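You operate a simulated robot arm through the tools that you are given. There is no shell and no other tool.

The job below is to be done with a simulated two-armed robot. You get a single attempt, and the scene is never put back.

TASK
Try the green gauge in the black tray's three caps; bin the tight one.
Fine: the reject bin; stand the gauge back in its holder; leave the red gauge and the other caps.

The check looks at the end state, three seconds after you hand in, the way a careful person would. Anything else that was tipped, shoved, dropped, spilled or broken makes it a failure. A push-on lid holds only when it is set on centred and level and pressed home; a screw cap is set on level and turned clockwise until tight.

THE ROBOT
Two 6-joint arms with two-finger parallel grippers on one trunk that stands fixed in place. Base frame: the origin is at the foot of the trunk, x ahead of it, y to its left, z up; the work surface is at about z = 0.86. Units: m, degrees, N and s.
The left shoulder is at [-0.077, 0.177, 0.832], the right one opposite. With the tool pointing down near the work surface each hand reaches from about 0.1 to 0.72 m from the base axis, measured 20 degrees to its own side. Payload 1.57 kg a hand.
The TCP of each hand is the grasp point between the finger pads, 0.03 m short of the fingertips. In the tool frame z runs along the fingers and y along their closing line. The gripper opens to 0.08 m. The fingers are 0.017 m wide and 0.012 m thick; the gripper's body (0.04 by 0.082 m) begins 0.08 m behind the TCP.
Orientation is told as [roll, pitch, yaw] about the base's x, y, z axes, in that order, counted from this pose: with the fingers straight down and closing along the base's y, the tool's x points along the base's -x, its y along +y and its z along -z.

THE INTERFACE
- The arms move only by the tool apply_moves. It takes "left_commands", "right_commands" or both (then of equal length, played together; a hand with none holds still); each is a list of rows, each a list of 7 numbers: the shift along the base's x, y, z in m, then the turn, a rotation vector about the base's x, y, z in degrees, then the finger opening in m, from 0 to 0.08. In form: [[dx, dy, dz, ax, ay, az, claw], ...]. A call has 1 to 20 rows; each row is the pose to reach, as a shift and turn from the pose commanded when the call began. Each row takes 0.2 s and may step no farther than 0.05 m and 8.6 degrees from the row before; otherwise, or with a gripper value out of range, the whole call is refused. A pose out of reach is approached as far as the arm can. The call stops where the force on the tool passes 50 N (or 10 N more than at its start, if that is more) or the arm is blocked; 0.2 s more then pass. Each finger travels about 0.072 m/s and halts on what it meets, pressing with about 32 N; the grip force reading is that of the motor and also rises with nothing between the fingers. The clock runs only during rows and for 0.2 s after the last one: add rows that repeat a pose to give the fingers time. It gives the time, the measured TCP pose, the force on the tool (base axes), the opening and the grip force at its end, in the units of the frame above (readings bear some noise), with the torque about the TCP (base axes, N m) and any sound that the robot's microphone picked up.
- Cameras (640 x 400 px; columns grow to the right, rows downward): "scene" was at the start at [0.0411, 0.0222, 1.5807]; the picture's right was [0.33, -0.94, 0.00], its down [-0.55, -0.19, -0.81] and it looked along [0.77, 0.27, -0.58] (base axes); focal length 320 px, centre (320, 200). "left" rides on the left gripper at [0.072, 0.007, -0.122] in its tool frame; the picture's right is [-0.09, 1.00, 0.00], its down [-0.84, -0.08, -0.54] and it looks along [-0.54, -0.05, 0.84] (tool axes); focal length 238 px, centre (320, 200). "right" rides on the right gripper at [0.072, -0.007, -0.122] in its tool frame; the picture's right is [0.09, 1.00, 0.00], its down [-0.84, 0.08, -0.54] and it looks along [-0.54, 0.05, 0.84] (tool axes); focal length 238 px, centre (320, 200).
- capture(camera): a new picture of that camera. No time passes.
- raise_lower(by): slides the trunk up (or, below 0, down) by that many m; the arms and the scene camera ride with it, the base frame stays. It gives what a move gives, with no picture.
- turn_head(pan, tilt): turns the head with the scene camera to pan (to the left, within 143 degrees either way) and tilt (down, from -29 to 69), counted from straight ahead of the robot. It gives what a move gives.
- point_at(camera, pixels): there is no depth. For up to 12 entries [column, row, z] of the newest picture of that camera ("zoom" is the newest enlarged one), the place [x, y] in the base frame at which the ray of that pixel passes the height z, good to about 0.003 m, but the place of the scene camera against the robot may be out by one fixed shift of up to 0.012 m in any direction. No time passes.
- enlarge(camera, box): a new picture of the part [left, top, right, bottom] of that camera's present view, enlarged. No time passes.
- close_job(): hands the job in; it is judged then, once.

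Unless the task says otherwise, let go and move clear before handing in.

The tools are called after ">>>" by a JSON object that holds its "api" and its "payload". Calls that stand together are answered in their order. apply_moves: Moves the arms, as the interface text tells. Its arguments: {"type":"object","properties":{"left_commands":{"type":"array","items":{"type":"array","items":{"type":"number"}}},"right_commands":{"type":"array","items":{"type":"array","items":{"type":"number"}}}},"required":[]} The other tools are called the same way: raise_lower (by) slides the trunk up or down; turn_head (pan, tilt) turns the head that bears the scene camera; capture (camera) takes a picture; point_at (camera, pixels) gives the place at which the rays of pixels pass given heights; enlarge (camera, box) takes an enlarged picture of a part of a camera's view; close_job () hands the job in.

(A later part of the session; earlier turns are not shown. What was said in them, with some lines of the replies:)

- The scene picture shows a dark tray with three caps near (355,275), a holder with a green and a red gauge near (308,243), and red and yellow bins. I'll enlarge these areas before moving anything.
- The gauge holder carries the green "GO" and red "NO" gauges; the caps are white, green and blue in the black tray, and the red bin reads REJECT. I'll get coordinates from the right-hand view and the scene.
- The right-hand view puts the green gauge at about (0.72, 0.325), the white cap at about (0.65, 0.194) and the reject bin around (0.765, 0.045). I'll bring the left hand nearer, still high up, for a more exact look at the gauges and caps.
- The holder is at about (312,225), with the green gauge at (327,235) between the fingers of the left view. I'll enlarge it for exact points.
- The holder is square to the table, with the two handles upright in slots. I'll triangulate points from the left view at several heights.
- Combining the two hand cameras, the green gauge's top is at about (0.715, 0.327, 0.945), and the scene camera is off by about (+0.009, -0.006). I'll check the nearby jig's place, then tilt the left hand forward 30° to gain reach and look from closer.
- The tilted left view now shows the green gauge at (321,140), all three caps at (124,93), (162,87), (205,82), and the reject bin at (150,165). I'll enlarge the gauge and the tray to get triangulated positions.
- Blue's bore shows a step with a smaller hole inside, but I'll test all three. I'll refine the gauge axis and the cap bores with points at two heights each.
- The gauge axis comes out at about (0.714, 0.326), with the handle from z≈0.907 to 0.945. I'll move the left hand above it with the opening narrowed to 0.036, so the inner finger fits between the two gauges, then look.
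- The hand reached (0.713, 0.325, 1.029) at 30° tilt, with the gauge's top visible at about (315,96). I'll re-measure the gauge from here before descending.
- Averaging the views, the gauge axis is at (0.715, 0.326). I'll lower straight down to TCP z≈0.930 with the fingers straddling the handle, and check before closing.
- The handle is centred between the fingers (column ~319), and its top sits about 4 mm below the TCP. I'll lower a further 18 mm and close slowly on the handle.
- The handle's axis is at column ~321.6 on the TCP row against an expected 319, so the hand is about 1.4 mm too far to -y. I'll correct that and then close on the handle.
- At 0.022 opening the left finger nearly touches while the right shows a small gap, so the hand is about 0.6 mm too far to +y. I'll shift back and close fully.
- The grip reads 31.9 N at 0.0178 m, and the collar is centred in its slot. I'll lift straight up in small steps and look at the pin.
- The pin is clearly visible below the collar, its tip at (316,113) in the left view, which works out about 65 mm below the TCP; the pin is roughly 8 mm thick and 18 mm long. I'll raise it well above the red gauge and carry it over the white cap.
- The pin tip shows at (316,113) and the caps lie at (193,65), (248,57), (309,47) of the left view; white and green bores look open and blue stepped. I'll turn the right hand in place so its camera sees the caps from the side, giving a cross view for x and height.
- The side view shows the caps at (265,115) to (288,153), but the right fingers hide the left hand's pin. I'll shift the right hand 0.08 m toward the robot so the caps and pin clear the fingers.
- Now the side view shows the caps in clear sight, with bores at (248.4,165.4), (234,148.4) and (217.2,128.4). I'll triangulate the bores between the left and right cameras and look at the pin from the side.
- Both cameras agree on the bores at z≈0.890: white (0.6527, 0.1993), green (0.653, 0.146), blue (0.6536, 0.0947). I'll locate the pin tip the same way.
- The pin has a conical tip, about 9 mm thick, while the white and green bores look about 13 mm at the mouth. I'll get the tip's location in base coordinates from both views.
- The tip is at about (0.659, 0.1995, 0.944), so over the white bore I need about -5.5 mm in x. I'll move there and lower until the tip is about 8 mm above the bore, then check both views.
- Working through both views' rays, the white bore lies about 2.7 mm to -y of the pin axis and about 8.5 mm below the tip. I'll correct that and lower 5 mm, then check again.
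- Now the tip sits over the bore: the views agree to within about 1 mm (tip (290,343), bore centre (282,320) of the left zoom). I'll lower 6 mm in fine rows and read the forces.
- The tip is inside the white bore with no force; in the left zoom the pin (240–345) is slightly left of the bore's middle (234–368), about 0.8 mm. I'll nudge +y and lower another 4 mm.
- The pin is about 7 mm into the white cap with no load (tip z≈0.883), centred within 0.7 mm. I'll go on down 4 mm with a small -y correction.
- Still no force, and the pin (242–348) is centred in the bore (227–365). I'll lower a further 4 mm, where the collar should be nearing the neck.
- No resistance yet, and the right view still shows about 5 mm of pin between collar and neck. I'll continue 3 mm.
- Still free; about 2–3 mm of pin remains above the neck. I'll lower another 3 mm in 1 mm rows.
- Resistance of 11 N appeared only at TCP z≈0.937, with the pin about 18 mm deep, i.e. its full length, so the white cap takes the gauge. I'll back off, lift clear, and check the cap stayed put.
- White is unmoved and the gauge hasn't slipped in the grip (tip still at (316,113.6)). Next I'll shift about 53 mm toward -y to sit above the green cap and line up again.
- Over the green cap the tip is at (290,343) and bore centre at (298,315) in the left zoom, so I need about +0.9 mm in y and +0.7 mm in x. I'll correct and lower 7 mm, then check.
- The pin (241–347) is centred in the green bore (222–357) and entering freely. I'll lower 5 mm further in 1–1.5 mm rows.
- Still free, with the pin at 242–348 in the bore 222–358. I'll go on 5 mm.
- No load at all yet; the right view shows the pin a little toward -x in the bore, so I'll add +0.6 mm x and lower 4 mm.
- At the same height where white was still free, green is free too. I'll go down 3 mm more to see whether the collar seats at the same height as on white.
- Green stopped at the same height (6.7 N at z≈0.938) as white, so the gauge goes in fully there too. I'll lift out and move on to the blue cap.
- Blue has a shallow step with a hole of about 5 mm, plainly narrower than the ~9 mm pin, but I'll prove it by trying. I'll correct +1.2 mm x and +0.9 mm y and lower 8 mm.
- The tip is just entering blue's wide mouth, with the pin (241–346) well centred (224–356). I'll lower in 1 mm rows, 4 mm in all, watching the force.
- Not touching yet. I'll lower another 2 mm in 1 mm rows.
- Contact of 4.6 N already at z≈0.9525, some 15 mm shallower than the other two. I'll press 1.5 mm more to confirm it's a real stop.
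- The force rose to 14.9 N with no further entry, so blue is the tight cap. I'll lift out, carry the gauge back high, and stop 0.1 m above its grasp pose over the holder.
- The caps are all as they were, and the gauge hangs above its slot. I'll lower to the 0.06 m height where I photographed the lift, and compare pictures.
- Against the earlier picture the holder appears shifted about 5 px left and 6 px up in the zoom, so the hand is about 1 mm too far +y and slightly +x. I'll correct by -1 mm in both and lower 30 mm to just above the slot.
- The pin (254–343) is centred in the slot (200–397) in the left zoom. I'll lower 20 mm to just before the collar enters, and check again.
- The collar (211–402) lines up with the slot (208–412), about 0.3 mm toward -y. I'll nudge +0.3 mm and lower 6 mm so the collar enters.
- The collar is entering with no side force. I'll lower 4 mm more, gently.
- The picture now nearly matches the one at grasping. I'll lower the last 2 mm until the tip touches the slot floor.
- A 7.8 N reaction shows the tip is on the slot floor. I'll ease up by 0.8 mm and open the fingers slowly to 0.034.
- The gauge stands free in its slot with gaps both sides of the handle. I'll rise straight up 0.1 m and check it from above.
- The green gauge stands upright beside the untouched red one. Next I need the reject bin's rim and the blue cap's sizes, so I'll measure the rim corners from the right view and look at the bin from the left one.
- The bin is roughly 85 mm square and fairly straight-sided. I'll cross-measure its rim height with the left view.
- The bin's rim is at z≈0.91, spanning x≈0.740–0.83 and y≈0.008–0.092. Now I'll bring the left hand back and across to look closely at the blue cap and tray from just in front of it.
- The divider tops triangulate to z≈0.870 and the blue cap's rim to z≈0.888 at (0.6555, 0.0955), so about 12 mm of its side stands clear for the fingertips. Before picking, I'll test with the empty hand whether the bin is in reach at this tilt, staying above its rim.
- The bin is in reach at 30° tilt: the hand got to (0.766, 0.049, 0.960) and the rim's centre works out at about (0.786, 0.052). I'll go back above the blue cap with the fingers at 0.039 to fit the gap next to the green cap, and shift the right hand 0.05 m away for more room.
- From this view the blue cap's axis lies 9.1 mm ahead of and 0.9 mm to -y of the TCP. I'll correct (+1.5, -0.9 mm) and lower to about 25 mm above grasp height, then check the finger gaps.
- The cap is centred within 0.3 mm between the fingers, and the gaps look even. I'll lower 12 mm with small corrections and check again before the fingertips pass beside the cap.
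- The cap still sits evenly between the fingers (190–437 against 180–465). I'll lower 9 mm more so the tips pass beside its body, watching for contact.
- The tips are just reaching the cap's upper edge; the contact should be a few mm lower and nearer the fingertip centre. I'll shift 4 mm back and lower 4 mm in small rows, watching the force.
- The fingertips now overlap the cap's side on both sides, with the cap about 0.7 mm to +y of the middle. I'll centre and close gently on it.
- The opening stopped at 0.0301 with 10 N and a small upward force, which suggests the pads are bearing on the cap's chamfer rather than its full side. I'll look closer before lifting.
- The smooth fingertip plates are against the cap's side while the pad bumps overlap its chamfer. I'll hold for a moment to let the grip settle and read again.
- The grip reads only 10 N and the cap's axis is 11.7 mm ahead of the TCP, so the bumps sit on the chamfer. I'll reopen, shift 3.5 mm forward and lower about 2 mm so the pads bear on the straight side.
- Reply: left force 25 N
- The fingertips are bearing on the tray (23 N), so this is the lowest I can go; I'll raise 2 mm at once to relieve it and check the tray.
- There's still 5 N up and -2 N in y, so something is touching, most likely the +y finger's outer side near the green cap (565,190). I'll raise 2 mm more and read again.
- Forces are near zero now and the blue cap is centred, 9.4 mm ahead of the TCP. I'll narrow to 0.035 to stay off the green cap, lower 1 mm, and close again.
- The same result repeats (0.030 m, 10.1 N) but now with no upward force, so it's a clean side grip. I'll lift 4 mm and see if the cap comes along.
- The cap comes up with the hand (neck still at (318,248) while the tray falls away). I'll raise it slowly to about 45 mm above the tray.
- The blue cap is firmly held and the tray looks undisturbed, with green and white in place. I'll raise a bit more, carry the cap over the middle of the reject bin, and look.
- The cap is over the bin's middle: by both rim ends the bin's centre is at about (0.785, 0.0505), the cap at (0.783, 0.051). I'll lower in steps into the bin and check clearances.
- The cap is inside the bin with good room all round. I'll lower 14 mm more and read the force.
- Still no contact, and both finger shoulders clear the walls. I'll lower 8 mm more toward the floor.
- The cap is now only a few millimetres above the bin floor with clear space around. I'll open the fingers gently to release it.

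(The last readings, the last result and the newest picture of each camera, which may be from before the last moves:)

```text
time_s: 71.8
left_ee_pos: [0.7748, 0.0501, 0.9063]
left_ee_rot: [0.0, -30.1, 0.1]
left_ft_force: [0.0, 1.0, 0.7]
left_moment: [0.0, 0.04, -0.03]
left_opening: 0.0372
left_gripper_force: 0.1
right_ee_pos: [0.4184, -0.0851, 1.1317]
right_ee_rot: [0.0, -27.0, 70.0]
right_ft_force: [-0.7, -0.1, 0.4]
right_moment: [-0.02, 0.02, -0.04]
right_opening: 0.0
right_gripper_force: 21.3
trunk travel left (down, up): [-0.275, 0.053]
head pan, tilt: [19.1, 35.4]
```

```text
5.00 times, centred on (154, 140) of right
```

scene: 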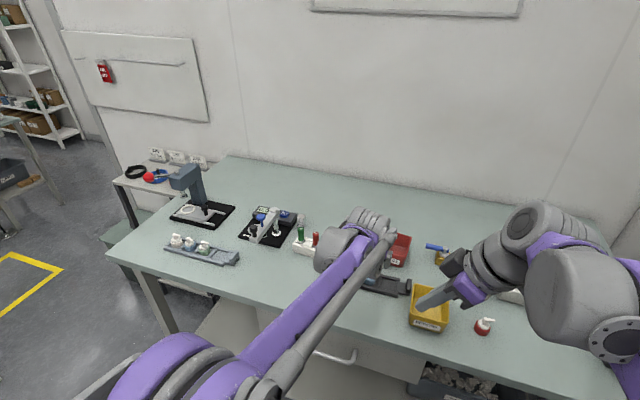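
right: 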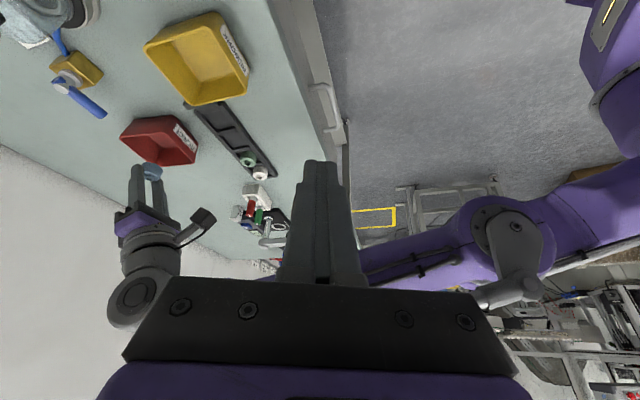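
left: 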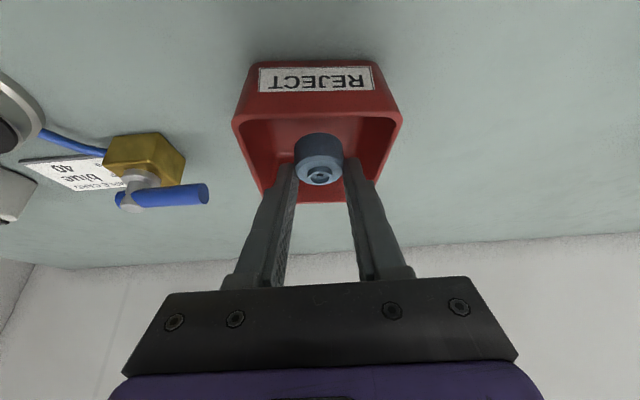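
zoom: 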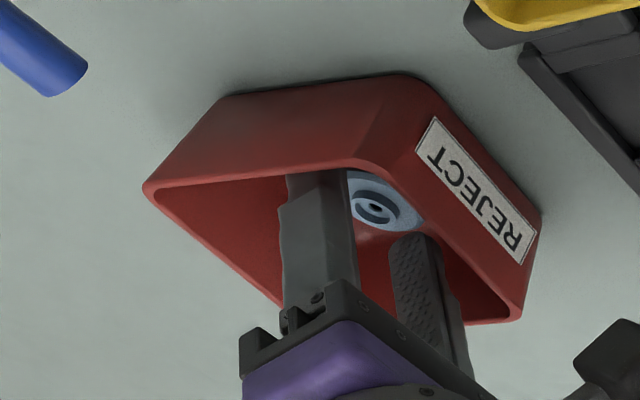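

The cap has been released and sits upright on the bin floor between the fingers. I'll raise the hand straight up out of the bin.

>>> {"api": "apply_moves", "payload": {"left_commands": [[0, 0, 0.01, 0, 0, 0, 0.037], [0, 0, 0.025, 0, 0, 0, 0.037], [0, 0, 0.045, 0, 0, 0, 0.037], [0, 0, 0.075, 0, 0, 0, 0.037], [0, 0, 0.11, 0, 0, 0, 0.037], [0, 0, 0.11, 0, 0, 0, 0.037]]}}

>>> {"api": "capture", "payload": {"camera": "left"}}

>>> {"api": "enlarge", "payload": {"camera": "right", "box": [90, 90, 282, 210]}}

```text
time_s: 73.2
left_ee_pos: [0.7654, 0.0528, 1.0134]
left_ee_rot: [0.0, -29.9, 0.0]
left_ft_force: [0.3, 0.3, -1.2]
left_moment: [-0.02, 0.01, -0.03]
left_opening: 0.0369
left_gripper_force: 0.2
left hand out of reach, approached as far as the arm can: row 5, 6
right_ee_pos: [0.4198, -0.0829, 1.1317]
right_ee_rot: [0.1, -27.0, 69.9]
right_ft_force: [1.0, 0.3, -0.1]
right_moment: [-0.01, 0.01, 0.0]
right_opening: 0.0
right_gripper_force: 21.1
trunk travel left (down, up): [-0.275, 0.053]
head pan, tilt: [19.1, 35.4]
```

```text
taken
```

left: 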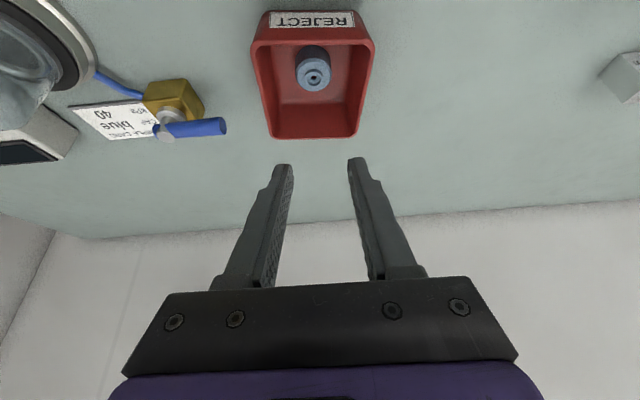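

```text
3.33 times, centred on (186, 150) of right
```

zoom: 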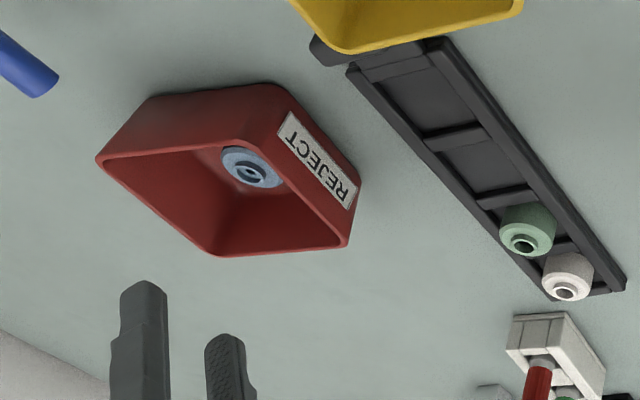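

The blue cap rests in the reject bin at (313,70) of the left view, and green and white remain in the tray. I'll withdraw the left hand back and up, clear of everything, then check the whole scene.

>>> {"api": "apply_moves", "payload": {"left_commands": [[-0.04, 0.01, 0.11, 0, 0, 0, 0.037], [-0.08, 0.03, 0.12, 0, 0, 0, 0.037], [-0.12, 0.06, 0.13, 0, 0, 0, 0.037], [-0.16, 0.09, 0.14, 0, 0, 0, 0.037], [-0.2, 0.12, 0.15, 0, 0, 0, 0.037], [-0.24, 0.15, 0.16, 0, 0, 0, 0.037], [-0.28, 0.18, 0.17, 0, 0, 0, 0.037], [-0.32, 0.21, 0.18, 0, 0, 0, 0.037], [-0.35, 0.25, 0.19, 0, 0, 0, 0.037], [-0.37, 0.29, 0.2, 0, 0, 0, 0.037], [-0.37, 0.32, 0.2, 0, 0, 0, 0.037], [-0.37, 0.32, 0.2, 0, 0, 0, 0.037]]}}

>>> {"api": "capture", "payload": {"camera": "scene"}}

>>> {"api": "enlarge", "payload": {"camera": "scene", "box": [280, 215, 440, 315]}}

>>> {"api": "capture", "payload": {"camera": "left"}}

>>> {"api": "capture", "payload": {"camera": "right"}}

```text
refused: row 1 steps farther than a row can; nothing moved
```

```text
taken
```

scene: 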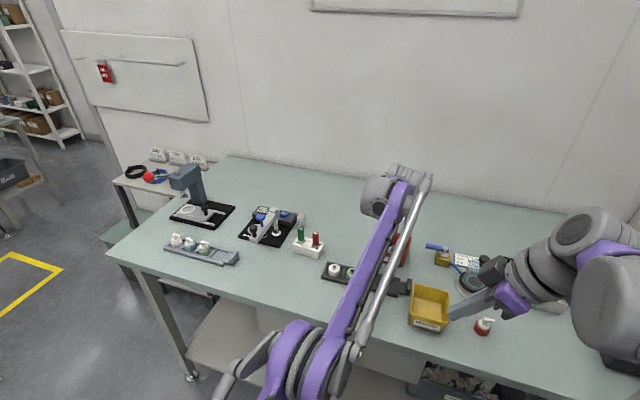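

```text
4.00 times, centred on (360, 265) of scene
```

zoom: 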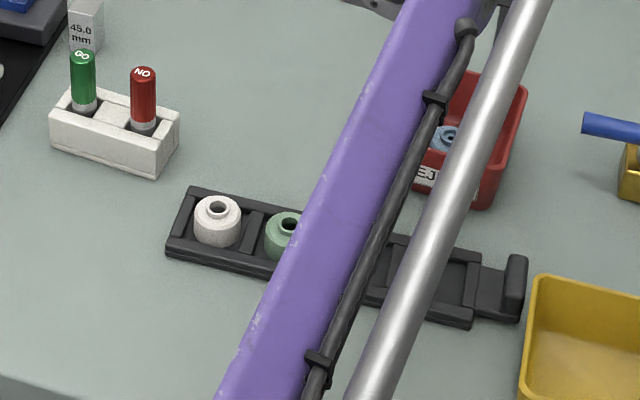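

```text
taken
```

left: 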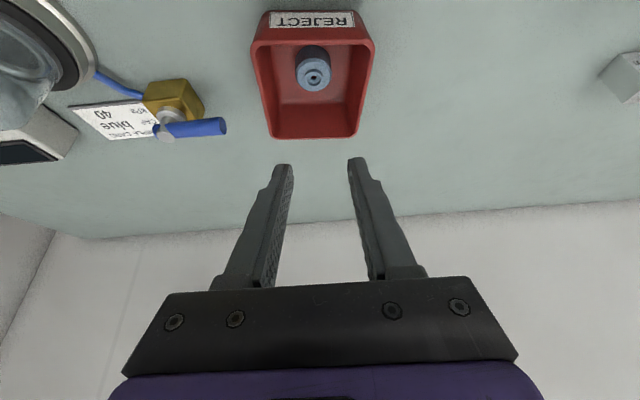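

```text
taken
```

right: 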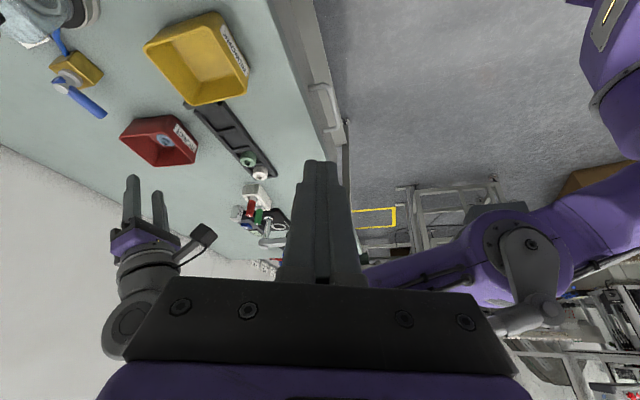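

That call was refused because I gave the first row too large a rise; nothing moved. I'll send the retreat with proper steps.

>>> {"api": "apply_moves", "payload": {"left_commands": [[-0.035, 0.01, 0.01, 0, 0, 0, 0.037], [-0.07, 0.03, 0.02, 0, 0, 0, 0.037], [-0.105, 0.055, 0.03, 0, 0, 0, 0.037], [-0.14, 0.08, 0.04, 0, 0, 0, 0.037], [-0.175, 0.105, 0.05, 0, 0, 0, 0.037], [-0.21, 0.13, 0.06, 0, 0, 0, 0.037], [-0.24, 0.16, 0.07, 0, 0, 0, 0.037], [-0.27, 0.19, 0.08, 0, 0, 0, 0.037], [-0.3, 0.22, 0.09, 0, 0, 0, 0.037], [-0.32, 0.255, 0.1, 0, 0, 0, 0.037], [-0.34, 0.29, 0.11, 0, 0, 0, 0.037], [-0.34, 0.29, 0.11, 0, 0, 0, 0.037]]}}

>>> {"api": "capture", "payload": {"camera": "scene"}}

>>> {"api": "enlarge", "payload": {"camera": "scene", "box": [280, 215, 440, 315]}}

>>> {"api": "enlarge", "payload": {"camera": "scene", "box": [150, 180, 310, 280]}}

>>> {"api": "enlarge", "payload": {"camera": "scene", "box": [360, 220, 520, 345]}}

```text
time_s: 75.8
left_ee_pos: [0.4243, 0.342, 1.1229]
left_ee_rot: [0.0, -30.0, 0.1]
left_ft_force: [0.6, 0.3, 0.4]
left_moment: [0.02, 0.05, 0.0]
left_opening: 0.0368
left_gripper_force: 0.0
right_ee_pos: [0.4192, -0.0845, 1.132]
right_ee_rot: [0.1, -27.0, 69.9]
right_ft_force: [-0.2, 0.5, 0.3]
right_moment: [0.03, 0.03, -0.02]
right_opening: 0.0
right_gripper_force: 21.5
trunk travel left (down, up): [-0.275, 0.053]
head pan, tilt: [19.1, 35.4]
```

```text
taken
```

scene: 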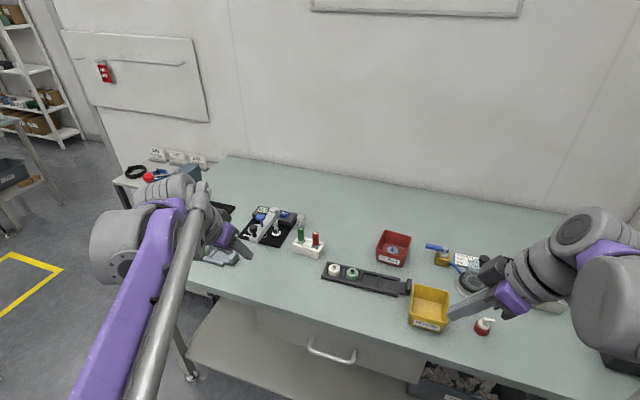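

```text
4.00 times, centred on (360, 265) of scene
```

zoom: 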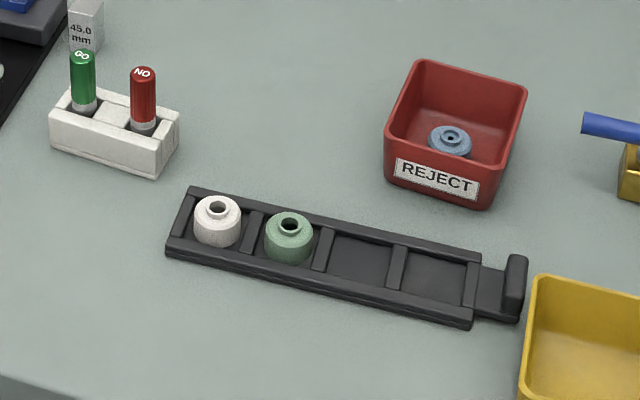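

```text
4.00 times, centred on (230, 230) of scene
```

zoom: 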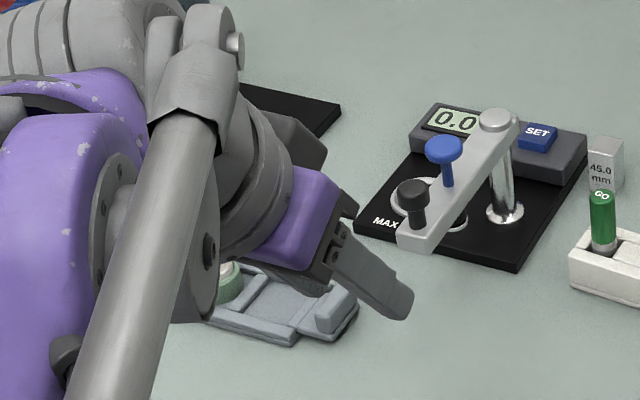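

```text
3.20 times, centred on (440, 282) of scene
```

zoom: 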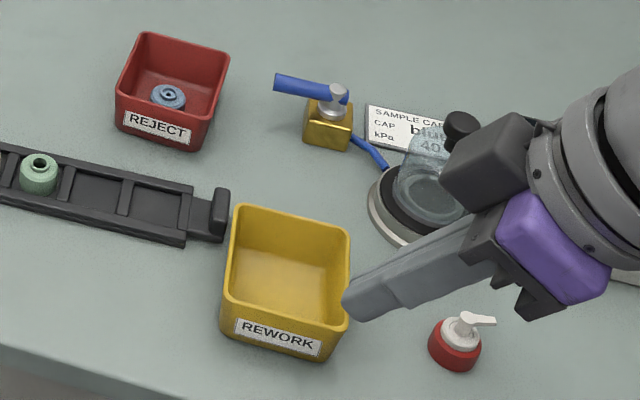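

The final views show the blue cap in the reject bin, the green gauge upright next to the red one, and white and green still in the undisturbed tray. Both hands are empty and clear, so I'll hand in.

>>> {"api": "close_job", "payload": {}}

```text
The job is handed in.
```

I tried the green gauge in all three caps. Blue was the tight one, and it is now in the reject bin. I've handed the job in, but I haven't seen the result of the check.

| Cap | What the gauge did |
|---|---|
| White | Went in freely to its full depth, about 18 mm |
| Green | Went in freely to the same depth |
| Blue | Stopped about 15 mm short of the other two, and pressing to 15 N moved it no further |

- **Gauge:** it stands upright in its holder slot next to the red gauge, which was not touched.
- **Caps:** white and green are still in the black tray. Blue sits upright on the floor of the reject bin, where I set it down rather than dropped it.
- **Tray:** while lining up to pick the blue cap, the left fingertips pressed on the tray with about 23 N. I backed off at once. The pictures show it moved less than 1 mm, and green moved no more than that.

Both hands are empty and clear of the table. The pictures show nothing else moved or tipped.
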